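You operate a simulated robot arm through the tools that you are given. There is no shell and no other tool.

You are at the controls of a simulated robot arm. One attempt, no reset.

Task
Seal the first and fourth bulbs and take them off the rack.
Fine: shutting the brass valve under a bulb seals it, so shut each before lifting; stand the first bulb in the sixth hole of the red hole board, the fourth in the fourth.

It is judged by the outcome, as a careful person would: the job done as asked, and still so three seconds after it is handed in. It fails if anything else is knocked over, pushed out of place, dropped, spilled or broken. A push-on lid holds only when it is set on centred and level and pressed home; a screw cap is set on level and turned clockwise until tight.

Robot
A 6-joint arm with a two-finger gripper, fixed in place. Base frame: the origin is on the floor under the middle of its stand, x ahead of it, y to its left, z up; the work surface is at about z = 83. Lengths are in cm, angles in degrees, forces in N, time in s.
With the tool pointing down near the work surface it reaches from about 38 to 86 cm from the base axis. Its first joint turns from -166.0 to 166.0 degrees. Payload 2.45 kg.
Tool frame: the origin (TCP) lies between the finger pads and is the grasp point; the fingertips stand 2 cm ahead of it; z points along the fingers, y is the line along which they close. The gripper opens to 14 cm; its body begins 16.8 cm behind the TCP.
Orientation is that of the tool frame in the base frame, as a unit quaternion [w, x, y, z]. With the fingers straight down and closing along the base's y, the tool's x points along the base's -x, its y along +y and its z along -z.

Tools
- The arm moves only by the tool servo_tool. Its argument "targets" is a list of rows, each a list of 3 entries, a list of its own where there are three numbers: the turn, a rotation vector about the tool's x, y, z in degrees, then the shift along the tool's x, y, z in cm, then the gripper command, from -1 (shut) to 1 (fully open), values between in proportion. In form: [[[rx, ry, rz], [x, y, z], fingers], ...]. A call has 1 to 20 rows; each row shifts and turns the commanded pose from where the row before left it, along the tool's axes as they then stand. Rows are played at 5 a second. More than 5 cm and 8.6 degrees between two rows, or a gripper value outside its range, and nothing of the call is played. Where a pose cannot be reached the arm comes as near as it can. A force on the tool above 40 N (or 10 N above the force at the start of the call, whichever is more), or a blocked arm, ends the call early, and 0.2 s more pass. The fingers move at their own pace (about 4.5 cm/s each) and stop on an object; they squeeze with about 36 N. The grip force told is the motor's: it shows also when the fingers shut on nothing. Time passes only in rows, and 0.2 s behind the last, so rows that do not move let the fingers close. It gives the time, the measured TCP pose, the force on the tool (base axes), the opening and the grip force at its end, in the units of the frame above (readings bear some noise), with the torque about the TCP (base axes, N m) and any sound that the robot's microphone picked up.
- Cameras (640 x 400 px; columns grow to the right, rows downward): "scene" is fixed at [23.52, -65.05, 176.7]; the picture's right is [0.79, -0.61, 0.00], its down [-0.37, -0.48, -0.80] and it looks along [0.49, 0.63, -0.60] (base axes); focal length 371 px, centre (320, 200). "wrist" rides on the gripper at [7.8, 1.1, -20.9] in the tool frame; the picture's right is [-0.14, 0.99, 0.00], its down [-0.92, -0.13, -0.37] and it looks along [-0.37, -0.05, 0.93] (tool axes); focal length 280 px, centre (320, 200). There is no depth. A picture from a camera that has moved, and an enlarged one, comes with that camera's place and axes in the base frame and with its lens. The place of the scene camera against the robot may be out by one fixed shift of up to 2.5 cm in any direction.
- capture(camera): a new picture of that camera. No time passes.
- raise_lower(by): moves the trunk up (or, below 0, down) by that many cm; the arm rides with it, the base frame stays. It gives what a move gives, with no picture.
- inspect(camera, box): a new picture of the part [left, top, right, bottom] of that camera's present view, enlarged. No time passes.
- hand_in(): hands the job in; it is judged then, once.

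Nothing tells you positions but the pictures and the camera data. Unless the task says otherwise, let go and move clear before handing in.

The tools are called after "Call:" as a command line: name --argument value ..., lists and objects as JSON in quotes. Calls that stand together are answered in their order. servo_tool: Moves the arm, as the interface text tells. Its arguments: {"type":"object","properties":{"targets":{"type":"array","items":{"type":"array"}}},"required":["targets"]} The other tools are called the same way: raise_lower (by) moves the trunk up or down; capture (camera) takes a picture; inspect (camera, box) takes an enlarged picture of a part of a camera's view; hand_in () hands the job in.

At the start:

```text
t: 0.0
tool_pos: [56.5, 14.43, 142.71]
tcp_rot: [0.001, 0.0, 1.0, 0.0]
wrist_force: [0.2, -0.3, 0.0]
moment: [-0.03, -0.03, -0.02]
finger_gap: 14.0
grip_force: 0.0
trunk travel left (down, up): [-10.0, 13.0]
```

scene: 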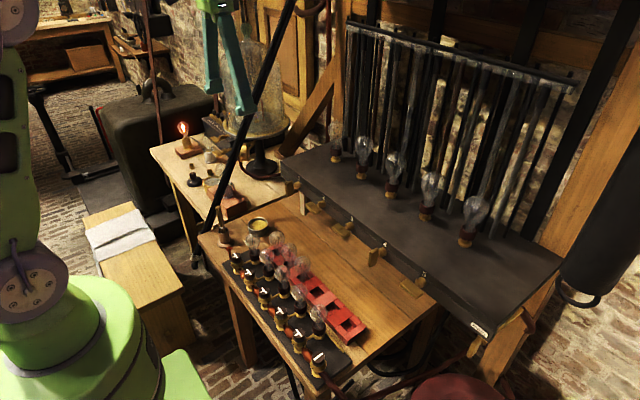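
wrist: 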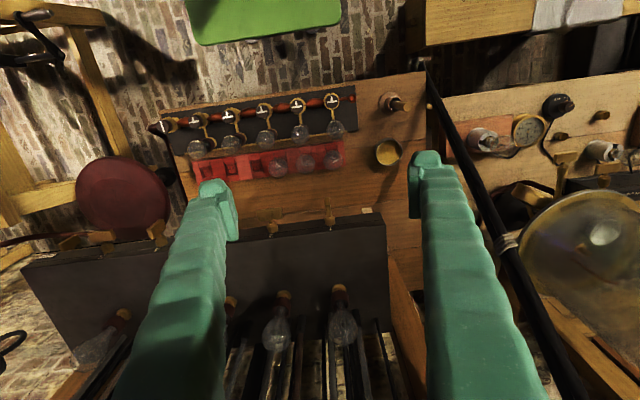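

I see a dark pump rack with five bulbs, brass valves along its front face, and a red hole board on the bench in front with some bulbs already in it. I'll look closer before moving anything.

Call:
inspect --camera "scene" --box '[280, 100, 540, 262]'

Call:
inspect --camera "scene" --box '[200, 200, 400, 390]'

Call:
inspect --camera "scene" --box '[280, 160, 520, 360]'

Call:
inspect --camera "wrist" --box '[140, 80, 420, 255]'

Call:
inspect --camera "wrist" --box '[20, 190, 420, 400]'

```text
2.46 times, centred on (410, 181) of scene
camera zoom: at [23.52, -65.05, 176.7], right [0.79, -0.61, 0.0], down [-0.37, -0.48, -0.8], along [0.49, 0.63, -0.6], focal length 914 px, centre (98, 247)
```

zoom: 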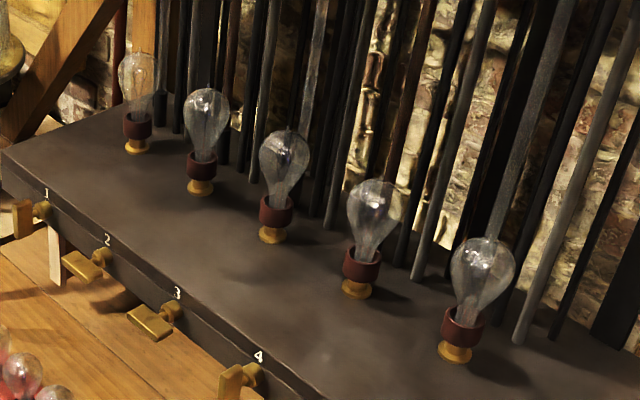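

```text
2.11 times, centred on (300, 295) of scene
camera zoom: at [23.52, -65.05, 176.7], right [0.79, -0.61, 0.0], down [-0.37, -0.48, -0.8], along [0.49, 0.63, -0.6], focal length 782 px, centre (362, 0)
```

zoom: 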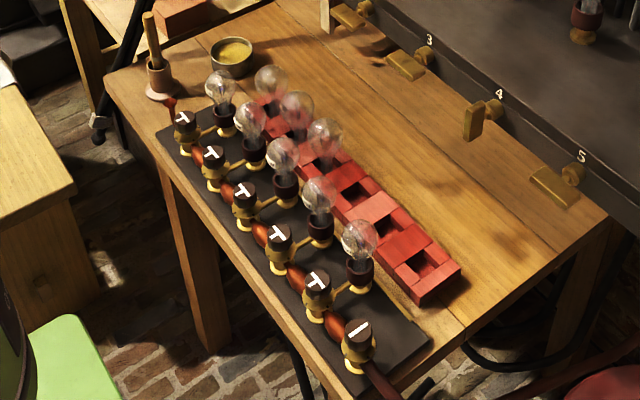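

```text
2.00 times, centred on (400, 260) of scene
camera zoom: at [23.52, -65.05, 176.7], right [0.79, -0.61, 0.0], down [-0.37, -0.48, -0.8], along [0.49, 0.63, -0.6], focal length 743 px, centre (160, 80)
```

zoom: 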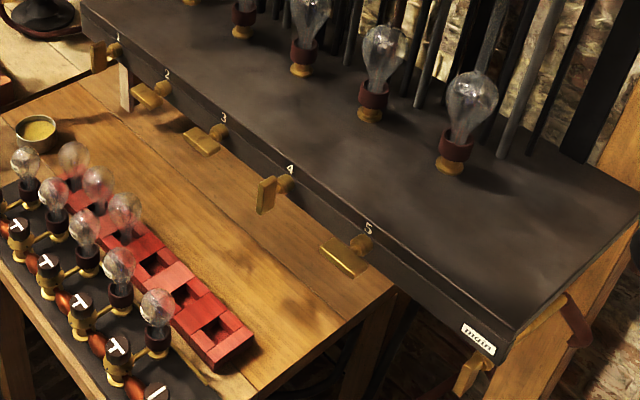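

```text
2.29 times, centred on (280, 168) of wrist
camera zoom: at [48.65, 15.54, 163.45], right [0.14, 0.99, 0.0], down [0.92, -0.13, 0.37], along [0.37, -0.05, -0.93], focal length 641 px, centre (411, 274)
```

zoom: 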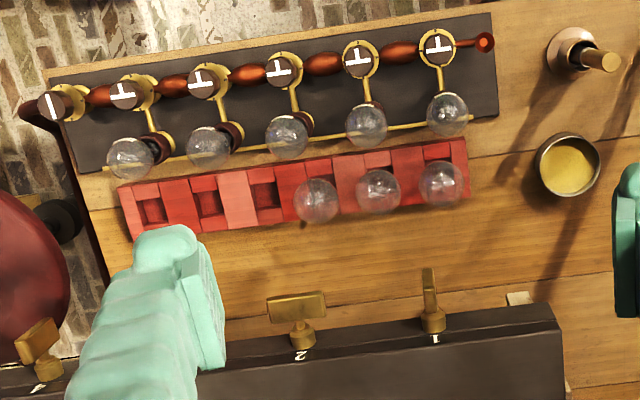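

```text
1.60 times, centred on (220, 295) of wrist
camera zoom: at [48.65, 15.54, 163.45], right [0.14, 0.99, 0.0], down [0.92, -0.13, 0.37], along [0.37, -0.05, -0.93], focal length 449 px, centre (480, 48)
```

zoom: 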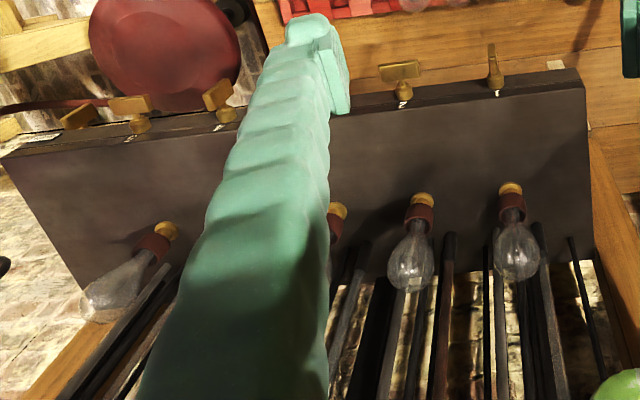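

I take the rack to be the dark bench with numbered valves 1–5 and "main". I'll zoom in on the valve handles and on the hole board before moving.

Call:
inspect --camera "scene" --box '[270, 170, 370, 232]'

Call:
inspect --camera "scene" --box '[360, 220, 490, 300]'

Call:
inspect --camera "scene" --box '[450, 310, 550, 372]'

Call:
inspect --camera "scene" --box '[230, 220, 380, 350]'

Call:
inspect --camera "wrist" --box '[220, 190, 380, 290]'

Call:
inspect --camera "wrist" --box '[140, 85, 360, 200]'

```text
6.40 times, centred on (320, 201) of scene
camera zoom: at [23.52, -65.05, 176.7], right [0.79, -0.61, 0.0], down [-0.37, -0.48, -0.8], along [0.49, 0.63, -0.6], focal length 2377 px, centre (320, 194)
```

zoom: 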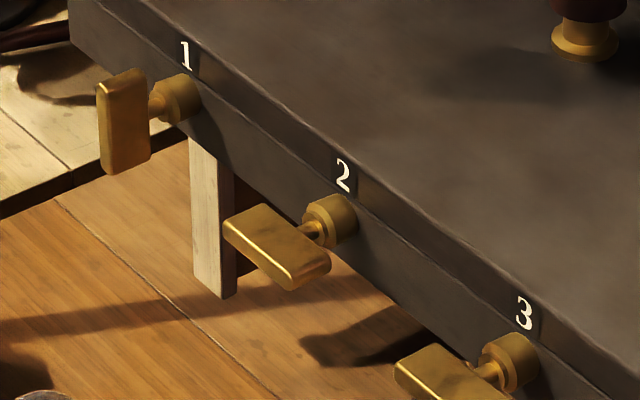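

```text
4.92 times, centred on (425, 260) of scene
camera zoom: at [23.52, -65.05, 176.7], right [0.79, -0.61, 0.0], down [-0.37, -0.48, -0.8], along [0.49, 0.63, -0.6], focal length 1828 px, centre (-197, -95)
```

zoom: 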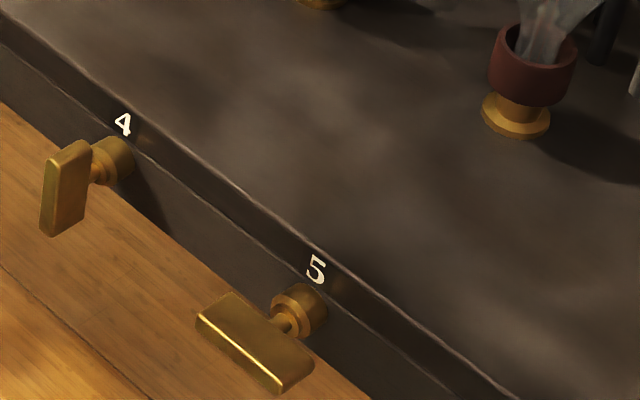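

```text
6.40 times, centred on (500, 341) of scene
camera zoom: at [23.52, -65.05, 176.7], right [0.79, -0.61, 0.0], down [-0.37, -0.48, -0.8], along [0.49, 0.63, -0.6], focal length 2377 px, centre (-832, -702)
```

zoom: 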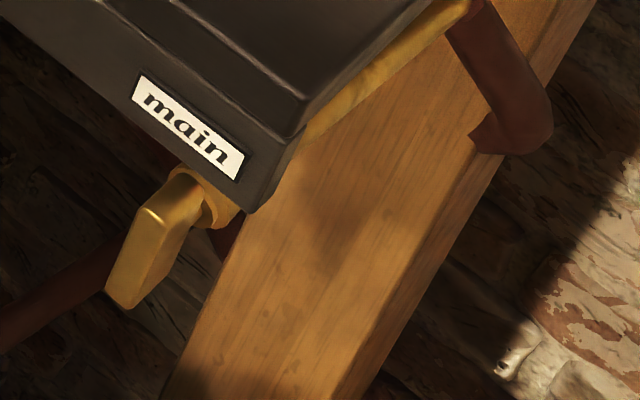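

```text
3.08 times, centred on (305, 285) of scene
camera zoom: at [23.52, -65.05, 176.7], right [0.79, -0.61, 0.0], down [-0.37, -0.48, -0.8], along [0.49, 0.63, -0.6], focal length 1143 px, centre (366, -62)
```

zoom: 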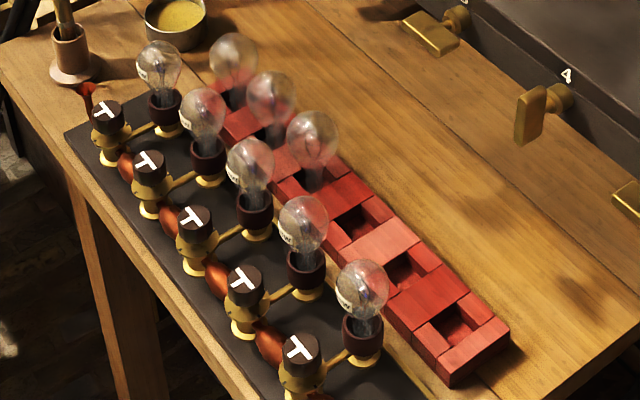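

```text
4.00 times, centred on (300, 240) of wrist
camera zoom: at [48.65, 15.54, 163.45], right [0.14, 0.99, 0.0], down [0.92, -0.13, 0.37], along [0.37, -0.05, -0.93], focal length 1122 px, centre (400, 40)
```

zoom: 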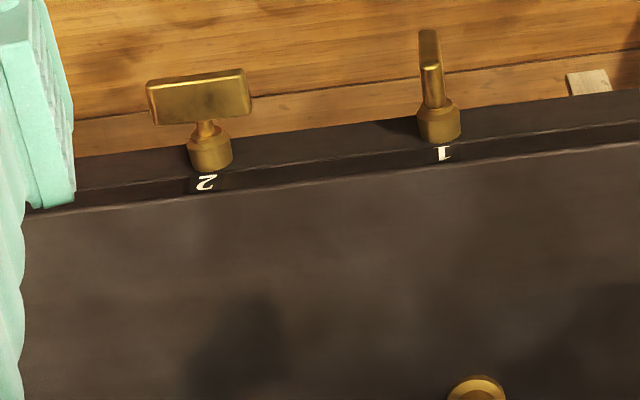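

```text
2.91 times, centred on (250, 142) of wrist
camera zoom: at [48.65, 15.54, 163.45], right [0.14, 0.99, 0.0], down [0.92, -0.13, 0.37], along [0.37, -0.05, -0.93], focal length 816 px, centre (524, 367)
```

zoom: 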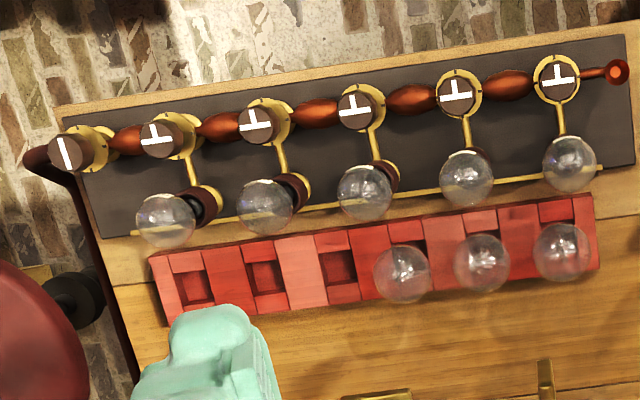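

I take the rear rack (valves 1–5, with handles 1 and 4 upright and 2, 3 and 5 crosswise) to be the one meant. Next I'll tilt the tool forward in free space for a better wrist view of the bulbs and valves.

Call:
servo_tool --targets '[[[0, -8.5, 0], [0, 0, 0], 1], [[0, -8.5, 0], [0, 0, 0], 1], [[0, -8.5, 0], [0, 0, 0], 1], [[0, -8.5, 0], [0, 0, 0], 1]]'

Call:
capture --camera "wrist"

Call:
capture --camera "scene"

```text
t: 1.0
tool_pos: [56.36, 14.36, 142.76]
tcp_rot: [0.293, 0.0, 0.956, 0.0]
wrist_force: [-0.6, 0.2, 0.9]
moment: [0.04, -0.01, 0.0]
finger_gap: 14.0
grip_force: 0.0
trunk travel left (down, up): [-10.0, 13.0]
```

```text
taken
camera wrist: at [38.18, 15.49, 155.55], right [0.11, 0.99, 0.08], down [0.56, -0.13, 0.82], along [0.82, -0.05, -0.56], focal length 280 px, centre (320, 200)
```

wrist: 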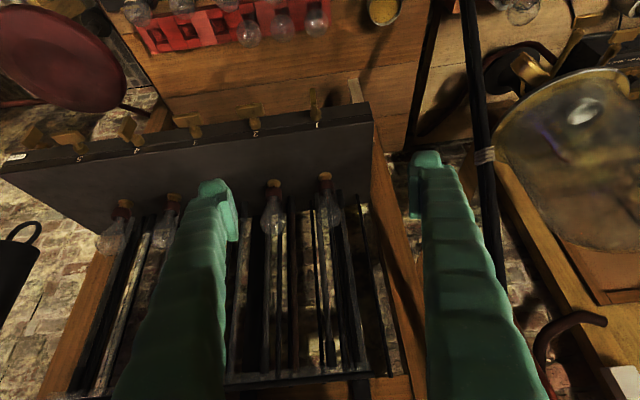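

```text
taken
```

scene: 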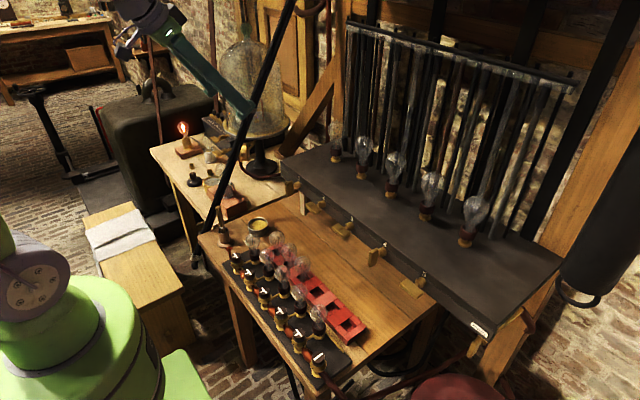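

The tilt works. I'll zoom into this wrist view to triangulate the bulbs, valves and front items.

Call:
inspect --camera "wrist" --box '[220, 60, 420, 240]'

Call:
inspect --camera "wrist" --box '[0, 90, 240, 280]'

Call:
inspect --camera "wrist" --box '[100, 0, 420, 140]'

```text
2.22 times, centred on (320, 150) of wrist
camera zoom: at [38.18, 15.49, 155.55], right [0.11, 0.99, 0.08], down [0.56, -0.13, 0.82], along [0.82, -0.05, -0.56], focal length 623 px, centre (320, 311)
```

zoom: 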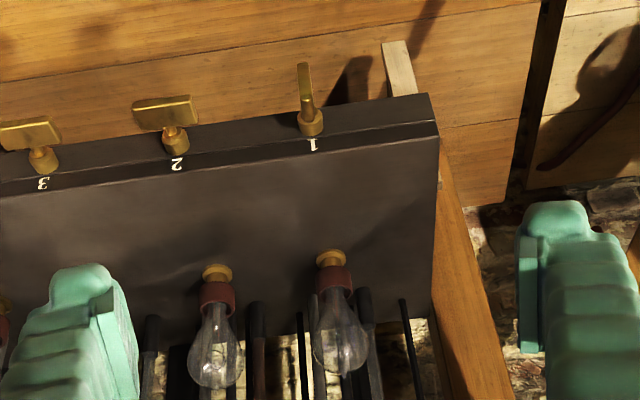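

```text
2.11 times, centred on (120, 185) of wrist
camera zoom: at [38.18, 15.49, 155.55], right [0.11, 0.99, 0.08], down [0.56, -0.13, 0.82], along [0.82, -0.05, -0.56], focal length 590 px, centre (741, 232)
```

zoom: 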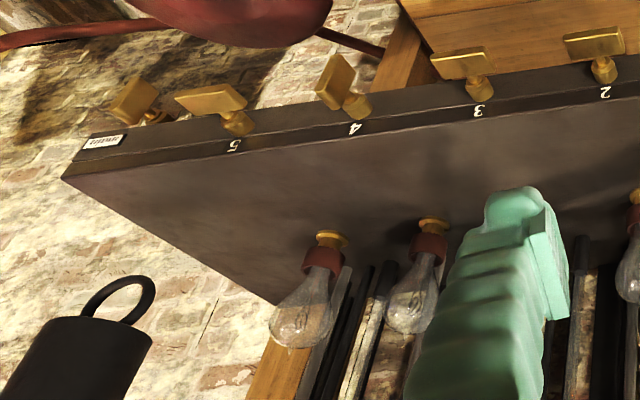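

```text
2.00 times, centred on (260, 70) of wrist
camera zoom: at [38.18, 15.49, 155.55], right [0.11, 0.99, 0.08], down [0.56, -0.13, 0.82], along [0.82, -0.05, -0.56], focal length 561 px, centre (440, 460)
```

zoom: 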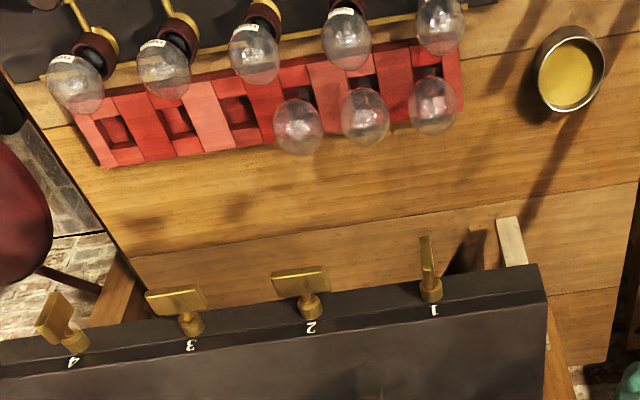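

From two wrist views I triangulate bulb 1 at about (88.8, 14.1), bulb 4 at (88.8, -22.4) and the rack top at z≈114. The valve knobs are at about (75, 14, 109.5) and (75, -22.4, 109.5), hole 4 at (67.3, -6.1) and hole 6 at (67, -21.1). Next I'll bring the tool forward and level it to face valve 1.

Call:
servo_tool --targets '[[[0, 0, 0], [-1.08, 0, 3.75], 1], [[0, 0, 0], [-1.08, 0, 3.75], 1], [[0, 0, 0], [-1.08, 0, 3.75], 1], [[0, 0, 0], [-1.08, 0, 3.75], 1], [[0, -8, 0], [0, 0, 0], 0], [[0, -8, 0], [0, 0, 0], 0], [[0, -8, 0], [0, 0, 0], 0], [[0, -8, 0], [0, 0, 0], 0], [[0, -8, 0], [0, 0, 0], 0], [[0, -8, 0], [0, 0, 0], 0], [[0, -8, 0], [0, 0, 0], 0]]'

Call:
capture --camera "wrist"

Call:
capture --camera "scene"

```text
t: 3.4
tool_pos: [68.38, 14.53, 132.59]
tcp_rot: [0.707, 0.0, 0.707, 0.001]
wrist_force: [0.8, -0.3, 0.8]
moment: [0.0, 0.04, -0.05]
finger_gap: 7.0
grip_force: 0.1
trunk travel left (down, up): [-10.0, 13.0]
```

```text
taken
camera wrist: at [47.59, 15.63, 124.63], right [0.0, 0.99, 0.14], down [-0.37, -0.13, 0.92], along [0.93, -0.05, 0.37], focal length 280 px, centre (320, 200)
```

wrist: 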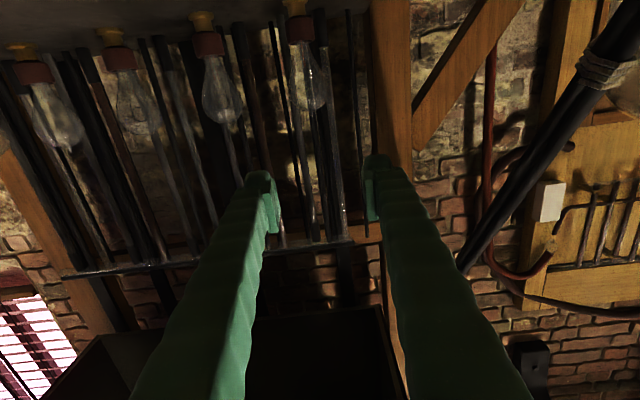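

```text
taken
```

scene: 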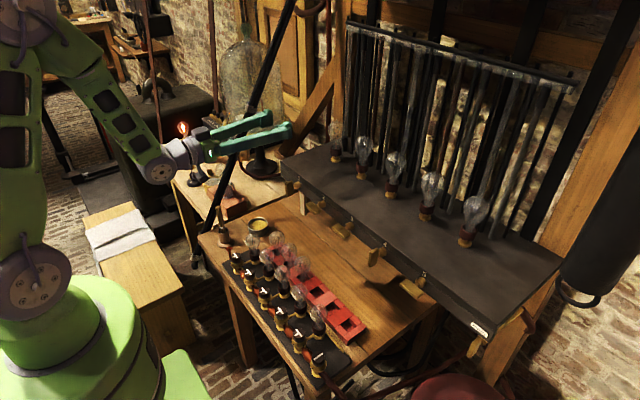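

The arm reaches a level pose fine. Now I'll descend in front of valve 1, keeping the fingertips short of the handle, and look at it.

Call:
servo_tool --targets '[[[0, 0, 0], [3.8, -0.1, -0.5], 0], [[0, 0, 0], [3.8, -0.1, -0.5], 0], [[0, 0, 0], [3.8, -0.1, -0.5], 0], [[0, 0, 0], [3.8, -0.1, -0.5], 0], [[0, 0, 0], [3.8, -0.1, -0.5], 0], [[0, 0, 0], [3.8, 0, 0], 0]]'

Call:
capture --camera "wrist"

Call:
inspect --camera "scene" --box '[200, 100, 400, 225]'

```text
t: 4.8
tool_pos: [71.87, 22.07, 122.15]
tcp_rot: [0.703, -0.004, 0.711, -0.013]
wrist_force: [0.9, 0.3, -0.8]
moment: [0.01, -0.02, -0.04]
finger_gap: 6.99
grip_force: 0.1
out of reach, approached as far as the arm can: row 1, 2, 3, 4, 5, 6
trunk travel left (down, up): [-10.0, 13.0]
```

```text
taken
camera wrist: at [50.86, 23.26, 114.36], right [0.01, 0.99, 0.11], down [-0.36, -0.1, 0.93], along [0.93, -0.05, 0.36], focal length 280 px, centre (320, 200)
```

wrist: 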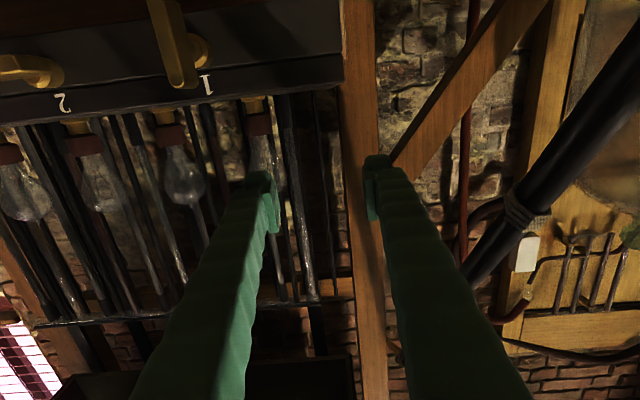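

```text
3.20 times, centred on (300, 162) of scene
camera zoom: at [23.52, -65.05, 176.7], right [0.79, -0.61, 0.0], down [-0.37, -0.48, -0.8], along [0.49, 0.63, -0.6], focal length 1188 px, centre (384, 320)
```

zoom: 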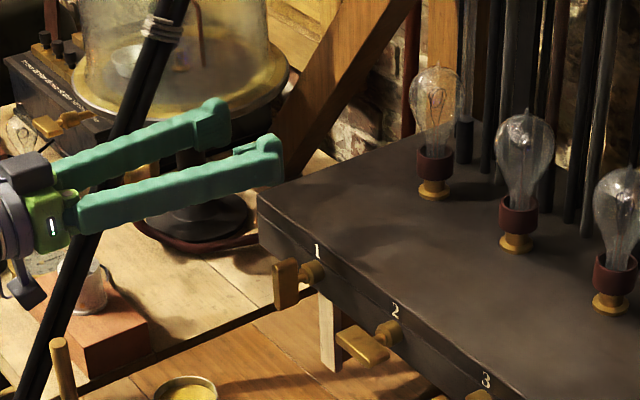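

The level pose hits a reach limit lower down, so the arm settled at y≈22 rather than 14. I'll check the arm's shape and what a null row does before deciding how to turn the valve.

Call:
servo_tool --targets '[[[0, 0, 0], [0, 0, 0], 0]]'

Call:
capture --camera "scene"

```text
t: 5.2
tool_pos: [71.83, 22.0, 122.18]
tcp_rot: [0.703, -0.003, 0.711, -0.013]
wrist_force: [-1.0, 0.7, 0.2]
moment: [0.04, 0.01, 0.02]
finger_gap: 7.01
grip_force: 0.1
trunk travel left (down, up): [-10.0, 13.0]
```

```text
taken
```

scene: 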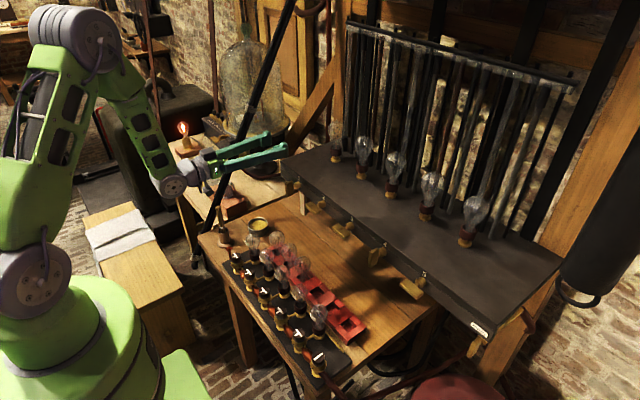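

The limit only applies to low level poses, and the commanded pose resets to where the arm actually is. I'll inspect valve 1's handle from here, since the camera is close to it.

Call:
inspect --camera "wrist" --box '[100, 0, 260, 100]'

Call:
inspect --camera "scene" --box '[290, 180, 350, 218]'

Call:
inspect --camera "scene" --box '[310, 110, 410, 205]'

```text
4.00 times, centred on (180, 50) of wrist
camera zoom: at [50.78, 23.2, 114.44], right [0.01, 0.99, 0.11], down [-0.36, -0.1, 0.93], along [0.93, -0.05, 0.36], focal length 1122 px, centre (880, 800)
```

zoom: 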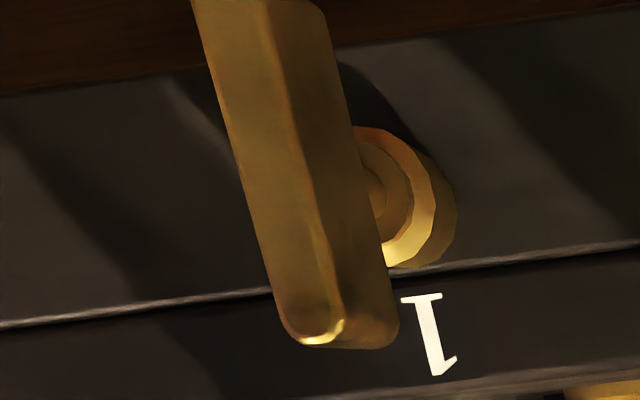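

```text
10.53 times, centred on (320, 199) of scene
camera zoom: at [23.52, -65.05, 176.7], right [0.79, -0.61, 0.0], down [-0.37, -0.48, -0.8], along [0.49, 0.63, -0.6], focal length 3910 px, centre (320, 210)
```

zoom: 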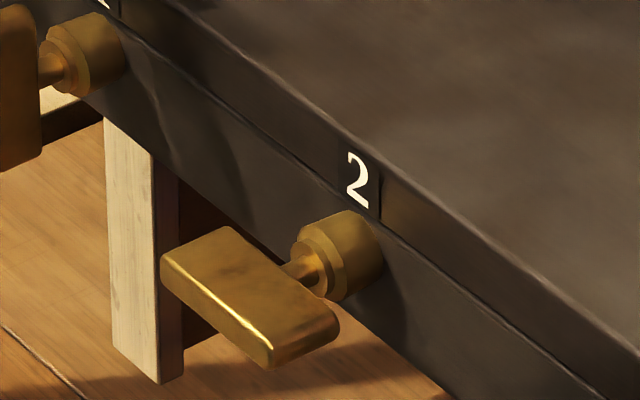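

```text
4.21 times, centred on (360, 158) of scene
camera zoom: at [23.52, -65.05, 176.7], right [0.79, -0.61, 0.0], down [-0.37, -0.48, -0.8], along [0.49, 0.63, -0.6], focal length 1564 px, centre (152, 379)
```

zoom: 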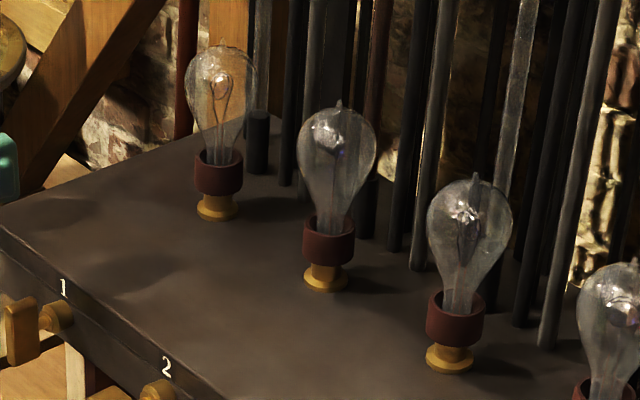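

Handle 1 is a plate about 5.4 cm long, 1.1 cm thick and 2.5 cm deep (x≈69.5–72), with its axis near y=14.1, z≈110. I'll grip it with the tool pitched 45° and swing the tool about the valve axis. First I'll go up and set the 45° pitch.

Call:
servo_tool --targets '[[[-0.8, -0.65, 1.3], [-3, -4, 0], 0], [[0, 0, 0], [-3, -4, -1], 0], [[0, 7.5, 0], [0, 0, 0], 0], [[0, 7.5, 0], [0, 0, 0], 0], [[0, 7.5, 0], [0, 0, 0], 0], [[0, 7.5, 0], [0, 0, 0], 0], [[0, 7.5, 0], [0, 0, 0], 0], [[0, 7.5, 0], [0, 0, 0], -0.3]]'

Call:
capture --camera "wrist"

Call:
inspect --camera "wrist" --box '[220, 0, 420, 125]'

```text
refused: row 2 steps farther than a row can; nothing moved
```

```text
taken
camera wrist: at [50.78, 23.2, 114.44], right [0.01, 0.99, 0.11], down [-0.36, -0.1, 0.93], along [0.93, -0.05, 0.36], focal length 280 px, centre (320, 200)
```

wrist: 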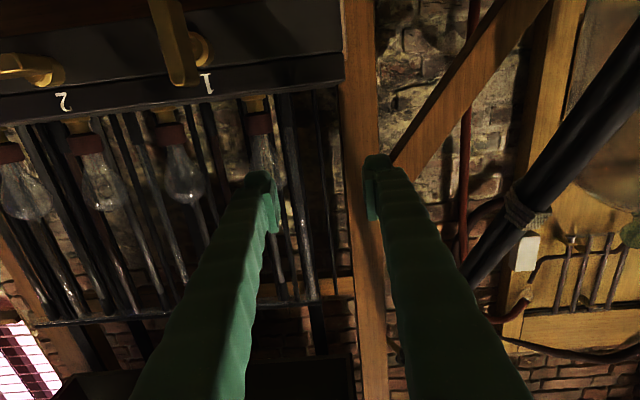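

```text
3.20 times, centred on (320, 62) of wrist
camera zoom: at [50.78, 23.2, 114.44], right [0.01, 0.99, 0.11], down [-0.36, -0.1, 0.93], along [0.93, -0.05, 0.36], focal length 897 px, centre (320, 640)
```

zoom: 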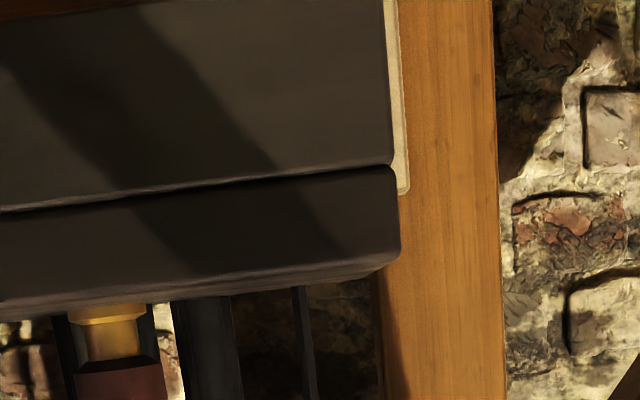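

The call was refused because one row was too long, so nothing moved. I'll resend it with smaller steps.

Call:
servo_tool --targets '[[[-0.8, -0.65, 1.3], [-2, -2.7, 0], 0], [[0, 0, 0], [-2, -2.7, -0.5], 0], [[0, 0, 0], [-2, -2.6, -0.5], 0], [[0, 7.5, 0], [0, 0, 0], 0], [[0, 7.5, 0], [0, 0, 0], 0], [[0, 7.5, 0], [0, 0, 0], 0], [[0, 7.5, 0], [0, 0, 0], 0], [[0, 7.5, 0], [0, 0, 0], 0], [[0, 7.5, 0], [0, 0, 0], -0.3]]'

Call:
capture --camera "wrist"

Call:
inspect --camera "wrist" --box '[220, 0, 420, 125]'

```text
t: 7.2
tool_pos: [72.26, 15.27, 130.95]
tcp_rot: [0.422, 0.004, 0.907, 0.002]
wrist_force: [-0.6, -0.6, 0.0]
moment: [-0.04, 0.0, -0.01]
finger_gap: 4.89
grip_force: 0.1
out of reach, approached as far as the arm can: row 1, 2, 3, 9
trunk travel left (down, up): [-10.0, 13.0]
```

```text
taken
camera wrist: at [51.24, 16.4, 138.31], right [0.09, 0.99, 0.11], down [0.31, -0.14, 0.94], along [0.95, -0.05, -0.32], focal length 280 px, centre (320, 200)
```

wrist: 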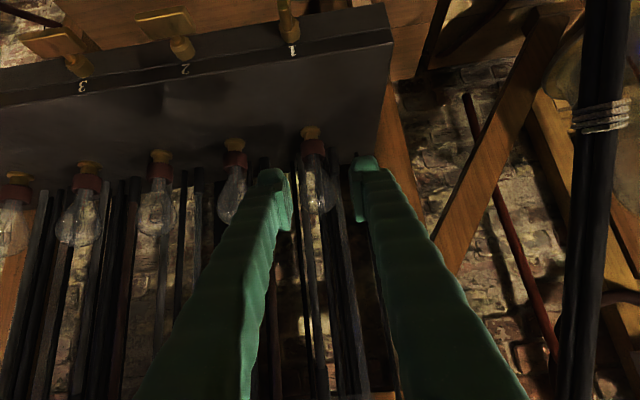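

```text
3.20 times, centred on (320, 62) of wrist
camera zoom: at [51.24, 16.4, 138.31], right [0.09, 0.99, 0.11], down [0.31, -0.14, 0.94], along [0.95, -0.05, -0.32], focal length 897 px, centre (320, 640)
```

zoom: 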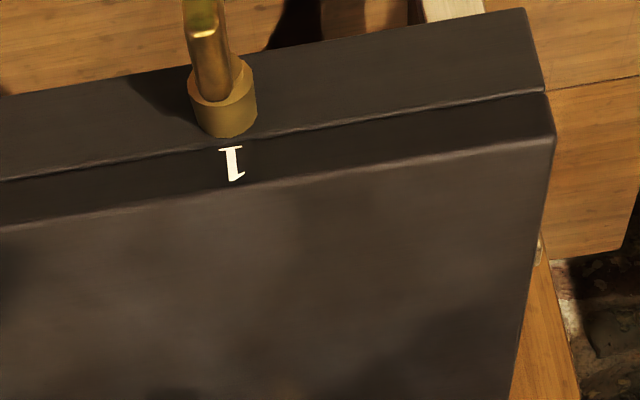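

Some rows were only approximated, and the arm is now at (72.3, 15.3, 131) with about 50° pitch. I'll nudge it and check how the arm sits.

Call:
servo_tool --targets '[[[0, 5, 0], [0, 0, 0], -0.3], [[0, 0, 0], [0, 0, -2], -0.3]]'

Call:
capture --camera "scene"

```text
t: 7.8
tool_pos: [70.75, 15.18, 132.16]
tcp_rot: [0.382, 0.005, 0.924, 0.002]
wrist_force: [-1.0, -0.8, 0.2]
moment: [-0.04, 0.03, 0.0]
finger_gap: 4.9
grip_force: 0.0
trunk travel left (down, up): [-10.0, 13.0]
```

```text
taken
```

scene: 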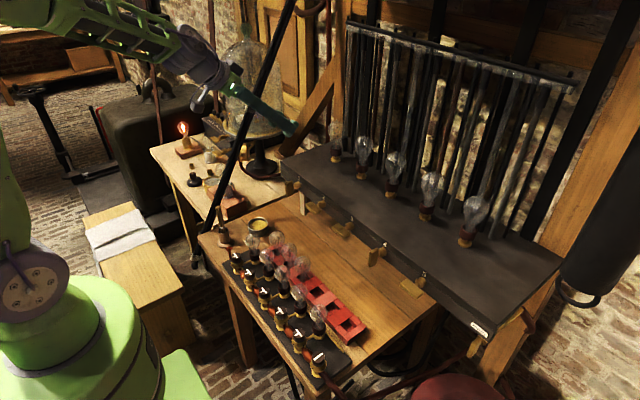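

The arm is fine again at 45°. I now prefer a safer way to shut the valve: point the tool straight down with the fingers closed and sweep the top of the handle over to crosswise, i.e. clockwise as seen from the robot. I'll set the tool vertical beside valve 1.

Call:
servo_tool --targets '[[[0, 7.5, 0], [0, 0, 0], -1], [[0, 7.5, 0], [0, 0, 0], -1], [[0, 7.5, 0], [0, 0, 0], -1], [[0, 7.5, 0], [0, 0, 0], -1], [[0, 7.5, 0], [0, 0, 0], -1], [[0, 7.4, 0], [0, 0, 0], -1], [[0, 0, -0.6], [0, 0, 0], -1], [[0, 0, 0], [0, 2, 3], -1], [[0, 0, 0], [0, 2, 3], -1]]'

Call:
capture --camera "wrist"

Call:
capture --camera "scene"

```text
t: 9.8
tool_pos: [70.65, 19.18, 126.18]
tcp_rot: [-0.001, -0.002, 1.0, 0.003]
wrist_force: [0.0, -0.4, 0.1]
moment: [-0.04, 0.01, 0.02]
finger_gap: 0.0
grip_force: 29.7
trunk travel left (down, up): [-10.0, 13.0]
```

```text
taken
camera wrist: at [62.94, 20.18, 146.94], right [0.13, 0.99, 0.01], down [0.92, -0.13, 0.37], along [0.36, -0.04, -0.93], focal length 280 px, centre (320, 200)
```

wrist: 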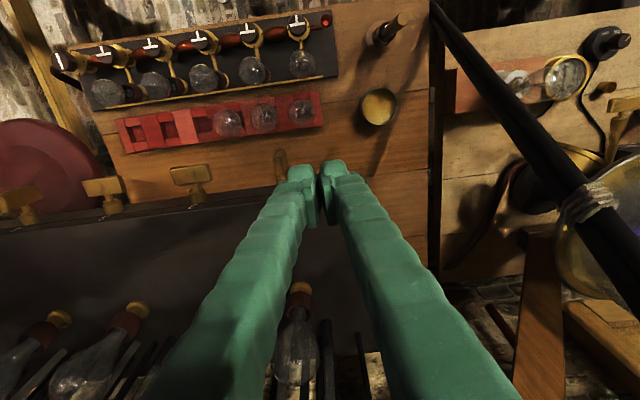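

```text
taken
```

scene: 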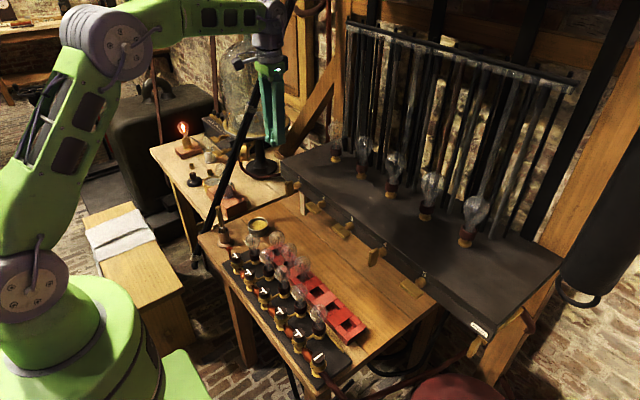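

The tool is vertical with closed fingers beside valve 1. I'll zoom in on the fingertips and handle.

Call:
inspect --camera "wrist" --box '[230, 120, 390, 220]'

Call:
inspect --camera "scene" --box '[220, 60, 380, 220]'

```text
4.00 times, centred on (310, 170) of wrist
camera zoom: at [62.94, 20.18, 146.94], right [0.13, 0.99, 0.01], down [0.92, -0.13, 0.37], along [0.36, -0.04, -0.93], focal length 1122 px, centre (360, 320)
```

zoom: 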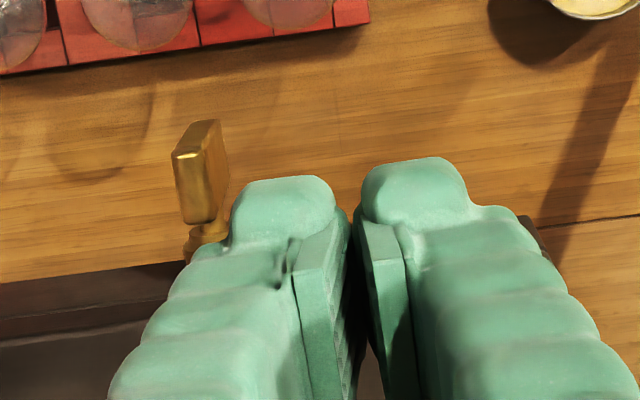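

```text
2.50 times, centred on (300, 140) of scene
camera zoom: at [23.52, -65.05, 176.7], right [0.79, -0.61, 0.0], down [-0.37, -0.48, -0.8], along [0.49, 0.63, -0.6], focal length 928 px, centre (370, 350)
```

zoom: 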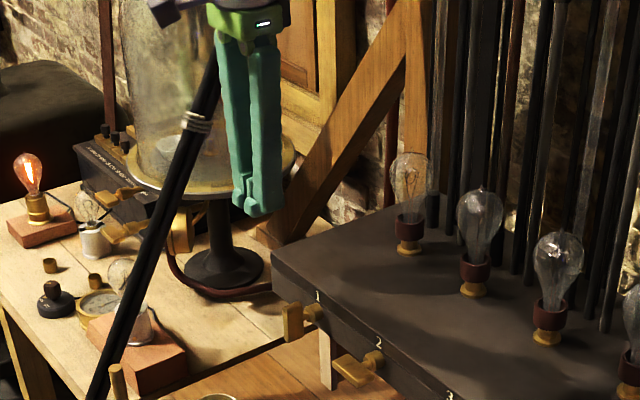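

The handle is just to the right (−y) of the closed fingers. I'll lower beside it, still clear in y, so the tips sit slightly below the handle's upper end.

Call:
servo_tool --targets '[[[0, 0, 0], [-0.3, 0, 4], -1], [[0, 0, 0], [-0.2, 0, 4], -1], [[0, 0, 0], [0, 0, 3], -1], [[0, 0, 0], [0, 0, 1.5], -1]]'

Call:
inspect --camera "wrist" --box '[230, 120, 390, 220]'

Call:
inspect --camera "scene" --box '[260, 130, 360, 230]'

```text
t: 10.8
tool_pos: [71.33, 19.36, 113.75]
tcp_rot: [-0.001, -0.002, 1.0, 0.004]
wrist_force: [-0.1, -0.5, -0.4]
moment: [-0.02, 0.01, 0.02]
finger_gap: 0.01
grip_force: 29.4
trunk travel left (down, up): [-10.0, 13.0]
```

```text
4.00 times, centred on (310, 170) of wrist
camera zoom: at [63.53, 20.3, 134.6], right [0.13, 0.99, 0.01], down [0.92, -0.13, 0.37], along [0.36, -0.04, -0.93], focal length 1122 px, centre (360, 320)
```

zoom: 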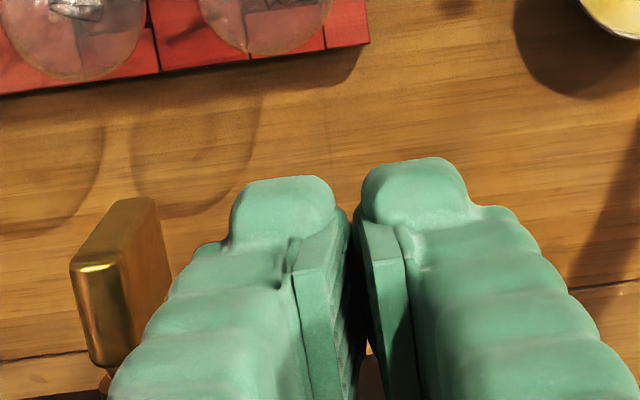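

```text
4.00 times, centred on (310, 180) of scene
camera zoom: at [23.52, -65.05, 176.7], right [0.79, -0.61, 0.0], down [-0.37, -0.48, -0.8], along [0.49, 0.63, -0.6], focal length 1486 px, centre (360, 280)
```

zoom: 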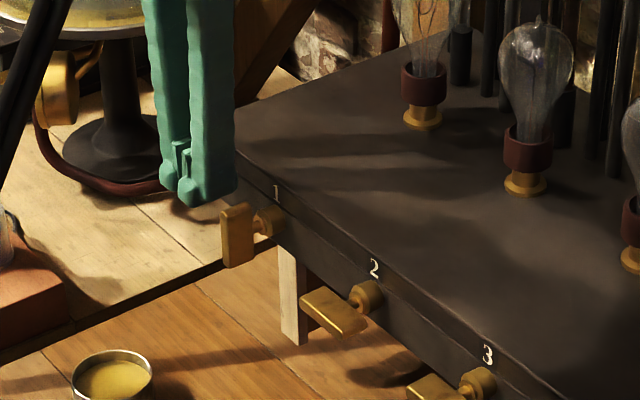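

I now put handle 1's upper end at about (70.8, 14.4, 114.0), which puts its axis at z≈111.1. I'll start the sweep gently with the tips about 1.5 cm below the handle top and watch the force.

Call:
servo_tool --targets '[[[0, 0, 0], [0.4, -0.5, -0.75], -1], [[0, 0, 0], [0, -0.9, 0], -1], [[0, 0, 0], [0, -0.5, 0], -1], [[0, 0, 0], [0, -0.3, -0.12], -1], [[0, 0, 0], [0, -0.3, -0.12], -1]]'

Call:
inspect --camera "wrist" --box '[230, 120, 390, 220]'

Call:
inspect --camera "scene" --box '[260, 130, 360, 230]'

```text
t: 12.0
tool_pos: [70.94, 16.72, 114.89]
tcp_rot: [-0.001, -0.002, 1.0, 0.003]
wrist_force: [0.4, -0.3, 0.2]
moment: [-0.01, 0.0, 0.02]
finger_gap: 0.0
grip_force: 29.1
trunk travel left (down, up): [-10.0, 13.0]
```

```text
4.00 times, centred on (310, 170) of wrist
camera zoom: at [63.15, 17.75, 135.67], right [0.13, 0.99, 0.01], down [0.92, -0.13, 0.37], along [0.36, -0.04, -0.93], focal length 1122 px, centre (360, 320)
```

zoom: 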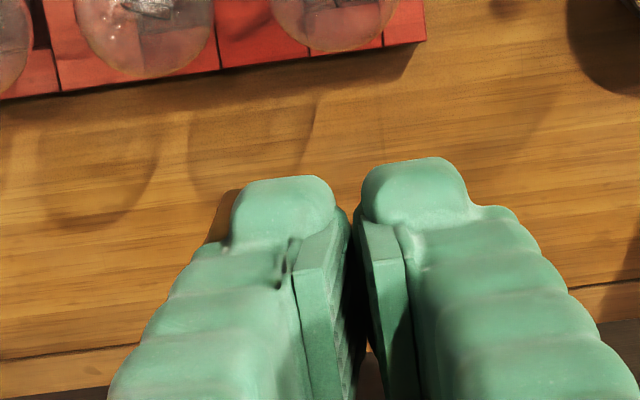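

```text
4.00 times, centred on (310, 180) of scene
camera zoom: at [23.52, -65.05, 176.7], right [0.79, -0.61, 0.0], down [-0.37, -0.48, -0.8], along [0.49, 0.63, -0.6], focal length 1486 px, centre (360, 280)
```

zoom: 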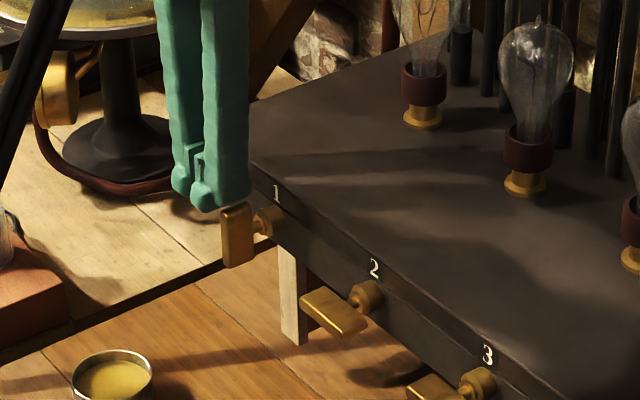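

No contact force yet. I'll zoom further to see whether the fingertip is beside or above the handle top.

Call:
inspect --camera "scene" --box '[300, 165, 348, 195]'

Call:
inspect --camera "scene" --box '[295, 165, 345, 215]'

Call:
inspect --camera "wrist" --box '[270, 150, 334, 190]'

```text
13.33 times, centred on (324, 180) of scene
camera zoom: at [23.52, -65.05, 176.7], right [0.79, -0.61, 0.0], down [-0.37, -0.48, -0.8], along [0.49, 0.63, -0.6], focal length 4952 px, centre (267, 467)
```

zoom: 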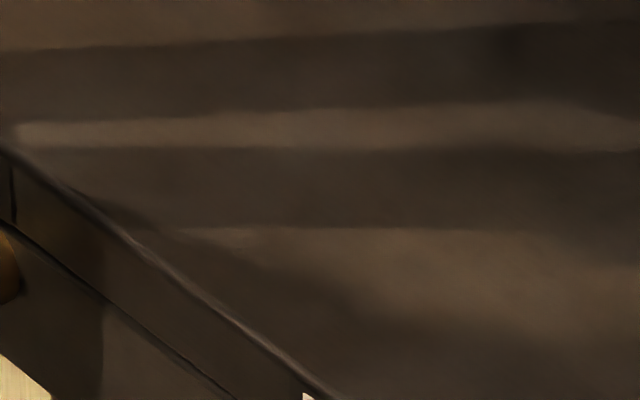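

```text
8.00 times, centred on (320, 190) of scene
camera zoom: at [23.52, -65.05, 176.7], right [0.79, -0.61, 0.0], down [-0.37, -0.48, -0.8], along [0.49, 0.63, -0.6], focal length 2971 px, centre (320, 280)
```

zoom: 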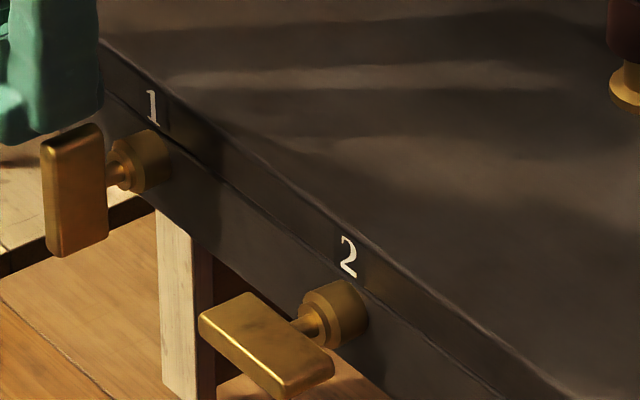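

```text
10.00 times, centred on (302, 170) of wrist
camera zoom: at [63.15, 17.75, 135.67], right [0.13, 0.99, 0.01], down [0.92, -0.13, 0.37], along [0.36, -0.04, -0.93], focal length 2804 px, centre (500, 500)
```

zoom: 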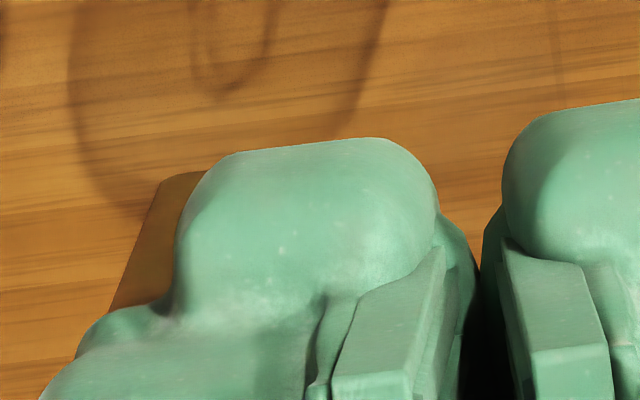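

The fingertip is beside the handle with its bottom just under the handle's top. I'll lower slightly and continue towards −y in small steps.

Call:
servo_tool --targets '[[[0, 0, 0], [0, 0, 0.4], -1], [[0, 0, 0], [0, -0.25, 0], -1], [[0, 0, 0], [0, -0.25, 0], -1], [[0, 0, 0], [0, -0.25, 0], -1]]'

Call:
inspect --camera "scene" --box '[295, 165, 345, 215]'

```text
t: 13.0
tool_pos: [70.99, 16.2, 114.39]
tcp_rot: [0.0, -0.002, 1.0, 0.003]
wrist_force: [-1.4, 1.7, 0.0]
moment: [0.0, 0.01, 0.0]
finger_gap: 0.03
grip_force: 29.6
trunk travel left (down, up): [-10.0, 13.0]
```

```text
8.00 times, centred on (320, 190) of scene
camera zoom: at [23.52, -65.05, 176.7], right [0.79, -0.61, 0.0], down [-0.37, -0.48, -0.8], along [0.49, 0.63, -0.6], focal length 2971 px, centre (320, 280)
```

zoom: 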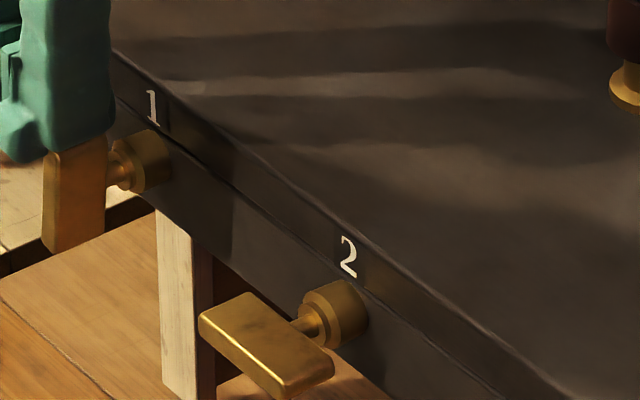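

Contact has begun (about 1.7 N) and the handle is starting to turn. I'll continue along the arc.

Call:
servo_tool --targets '[[[0, 0, 0], [0, -0.3, -0.1], -1], [[0, 0, 0], [0, -0.3, -0.1], -1], [[0, 0, 0], [0, -0.3, 0], -1], [[0, 0, 0], [0, -0.3, 0], -1]]'

Call:
inspect --camera "scene" --box '[295, 165, 345, 215]'

```text
t: 14.0
tool_pos: [70.9, 14.88, 114.53]
tcp_rot: [0.0, -0.002, 1.0, 0.004]
wrist_force: [0.3, 1.6, 0.4]
moment: [0.03, 0.0, 0.0]
finger_gap: 0.0
grip_force: 29.0
trunk travel left (down, up): [-10.0, 13.0]
```

```text
8.00 times, centred on (320, 190) of scene
camera zoom: at [23.52, -65.05, 176.7], right [0.79, -0.61, 0.0], down [-0.37, -0.48, -0.8], along [0.49, 0.63, -0.6], focal length 2971 px, centre (320, 280)
```

zoom: 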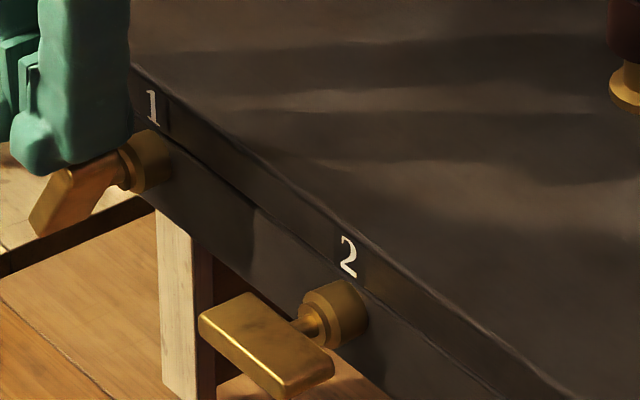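

The handle is turning clockwise, at roughly 40° so far. I'll continue the arc and start coming down.

Call:
servo_tool --targets '[[[0, 0, 0], [0, -0.3, 0.1], -1], [[0, 0, 0], [0, -0.3, 0.15], -1], [[0, 0, 0], [0, -0.25, 0.15], -1], [[0, 0, 0], [0, -0.2, 0.15], -1]]'

Call:
inspect --camera "scene" --box '[295, 165, 345, 215]'

Call:
inspect --camera "wrist" --box '[230, 120, 390, 220]'

```text
t: 15.0
tool_pos: [71.0, 13.83, 114.19]
tcp_rot: [0.0, -0.001, 1.0, 0.003]
wrist_force: [-0.2, 1.5, 0.6]
moment: [-0.01, 0.01, -0.01]
finger_gap: 0.01
grip_force: 29.2
trunk travel left (down, up): [-10.0, 13.0]
```

```text
8.00 times, centred on (320, 190) of scene
camera zoom: at [23.52, -65.05, 176.7], right [0.79, -0.61, 0.0], down [-0.37, -0.48, -0.8], along [0.49, 0.63, -0.6], focal length 2971 px, centre (320, 280)
```

zoom: 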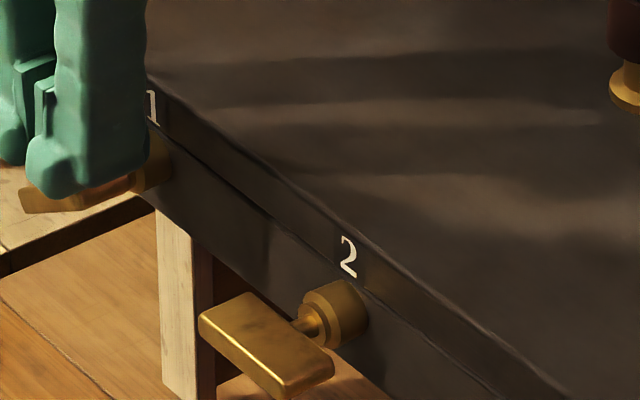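

```text
4.00 times, centred on (310, 170) of wrist
camera zoom: at [63.15, 14.78, 134.87], right [0.13, 0.99, 0.01], down [0.92, -0.13, 0.37], along [0.36, -0.04, -0.93], focal length 1122 px, centre (360, 320)
```

zoom: 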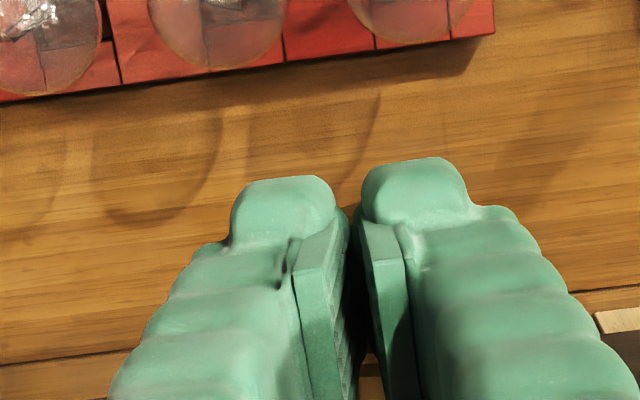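

It's nearly crosswise now. I'll press down with the flat fingertips in small steps, watching the force.

Call:
servo_tool --targets '[[[0, 0, 0], [0, -0.2, 0.15], -1], [[0, 0, 0], [0, -0.1, 0.15], -1], [[0, 0, 0], [0, 0, 0.15], -1]]'

Call:
inspect --camera "scene" --box '[295, 165, 345, 215]'

```text
t: 15.8
tool_pos: [70.95, 13.54, 113.62]
tcp_rot: [0.0, -0.001, 1.0, 0.003]
wrist_force: [0.4, 0.2, 3.4]
moment: [-0.06, 0.01, -0.03]
finger_gap: 0.02
grip_force: 29.8
trunk travel left (down, up): [-10.0, 13.0]
```

```text
8.00 times, centred on (320, 190) of scene
camera zoom: at [23.52, -65.05, 176.7], right [0.79, -0.61, 0.0], down [-0.37, -0.48, -0.8], along [0.49, 0.63, -0.6], focal length 2971 px, centre (320, 280)
```

zoom: 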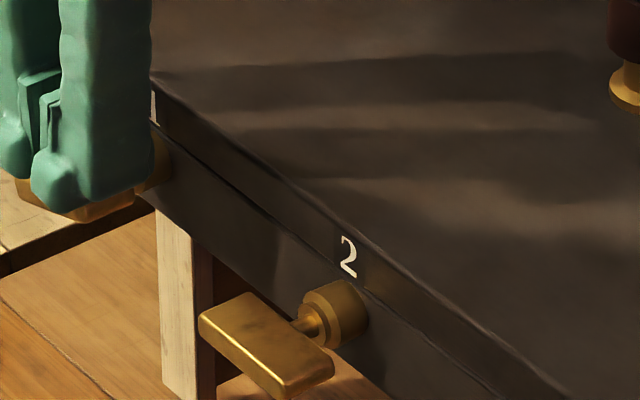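

Call:
servo_tool --targets '[[[0, 0, 0], [0, 0, 0.1], -1], [[0, 0, 0], [0, 0, 0.1], -1]]'

Call:
inspect --camera "scene" --box '[295, 165, 345, 215]'

```text
t: 16.4
tool_pos: [70.94, 13.67, 113.41]
tcp_rot: [0.001, -0.002, 1.0, 0.003]
wrist_force: [1.0, -0.2, 3.5]
moment: [-0.07, 0.07, 0.02]
finger_gap: 0.0
grip_force: 29.6
trunk travel left (down, up): [-10.0, 13.0]
```

```text
8.00 times, centred on (320, 190) of scene
camera zoom: at [23.52, -65.05, 176.7], right [0.79, -0.61, 0.0], down [-0.37, -0.48, -0.8], along [0.49, 0.63, -0.6], focal length 2971 px, centre (320, 280)
```

zoom: 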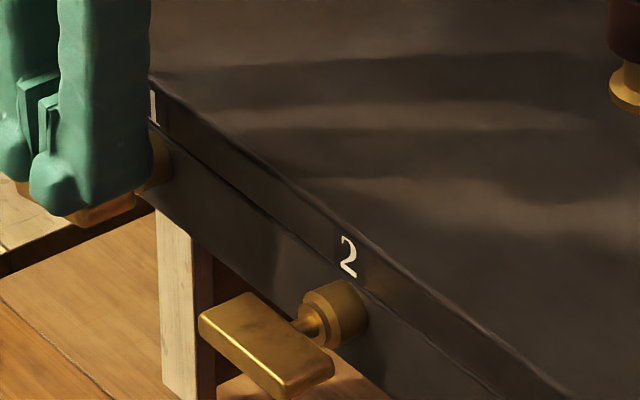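

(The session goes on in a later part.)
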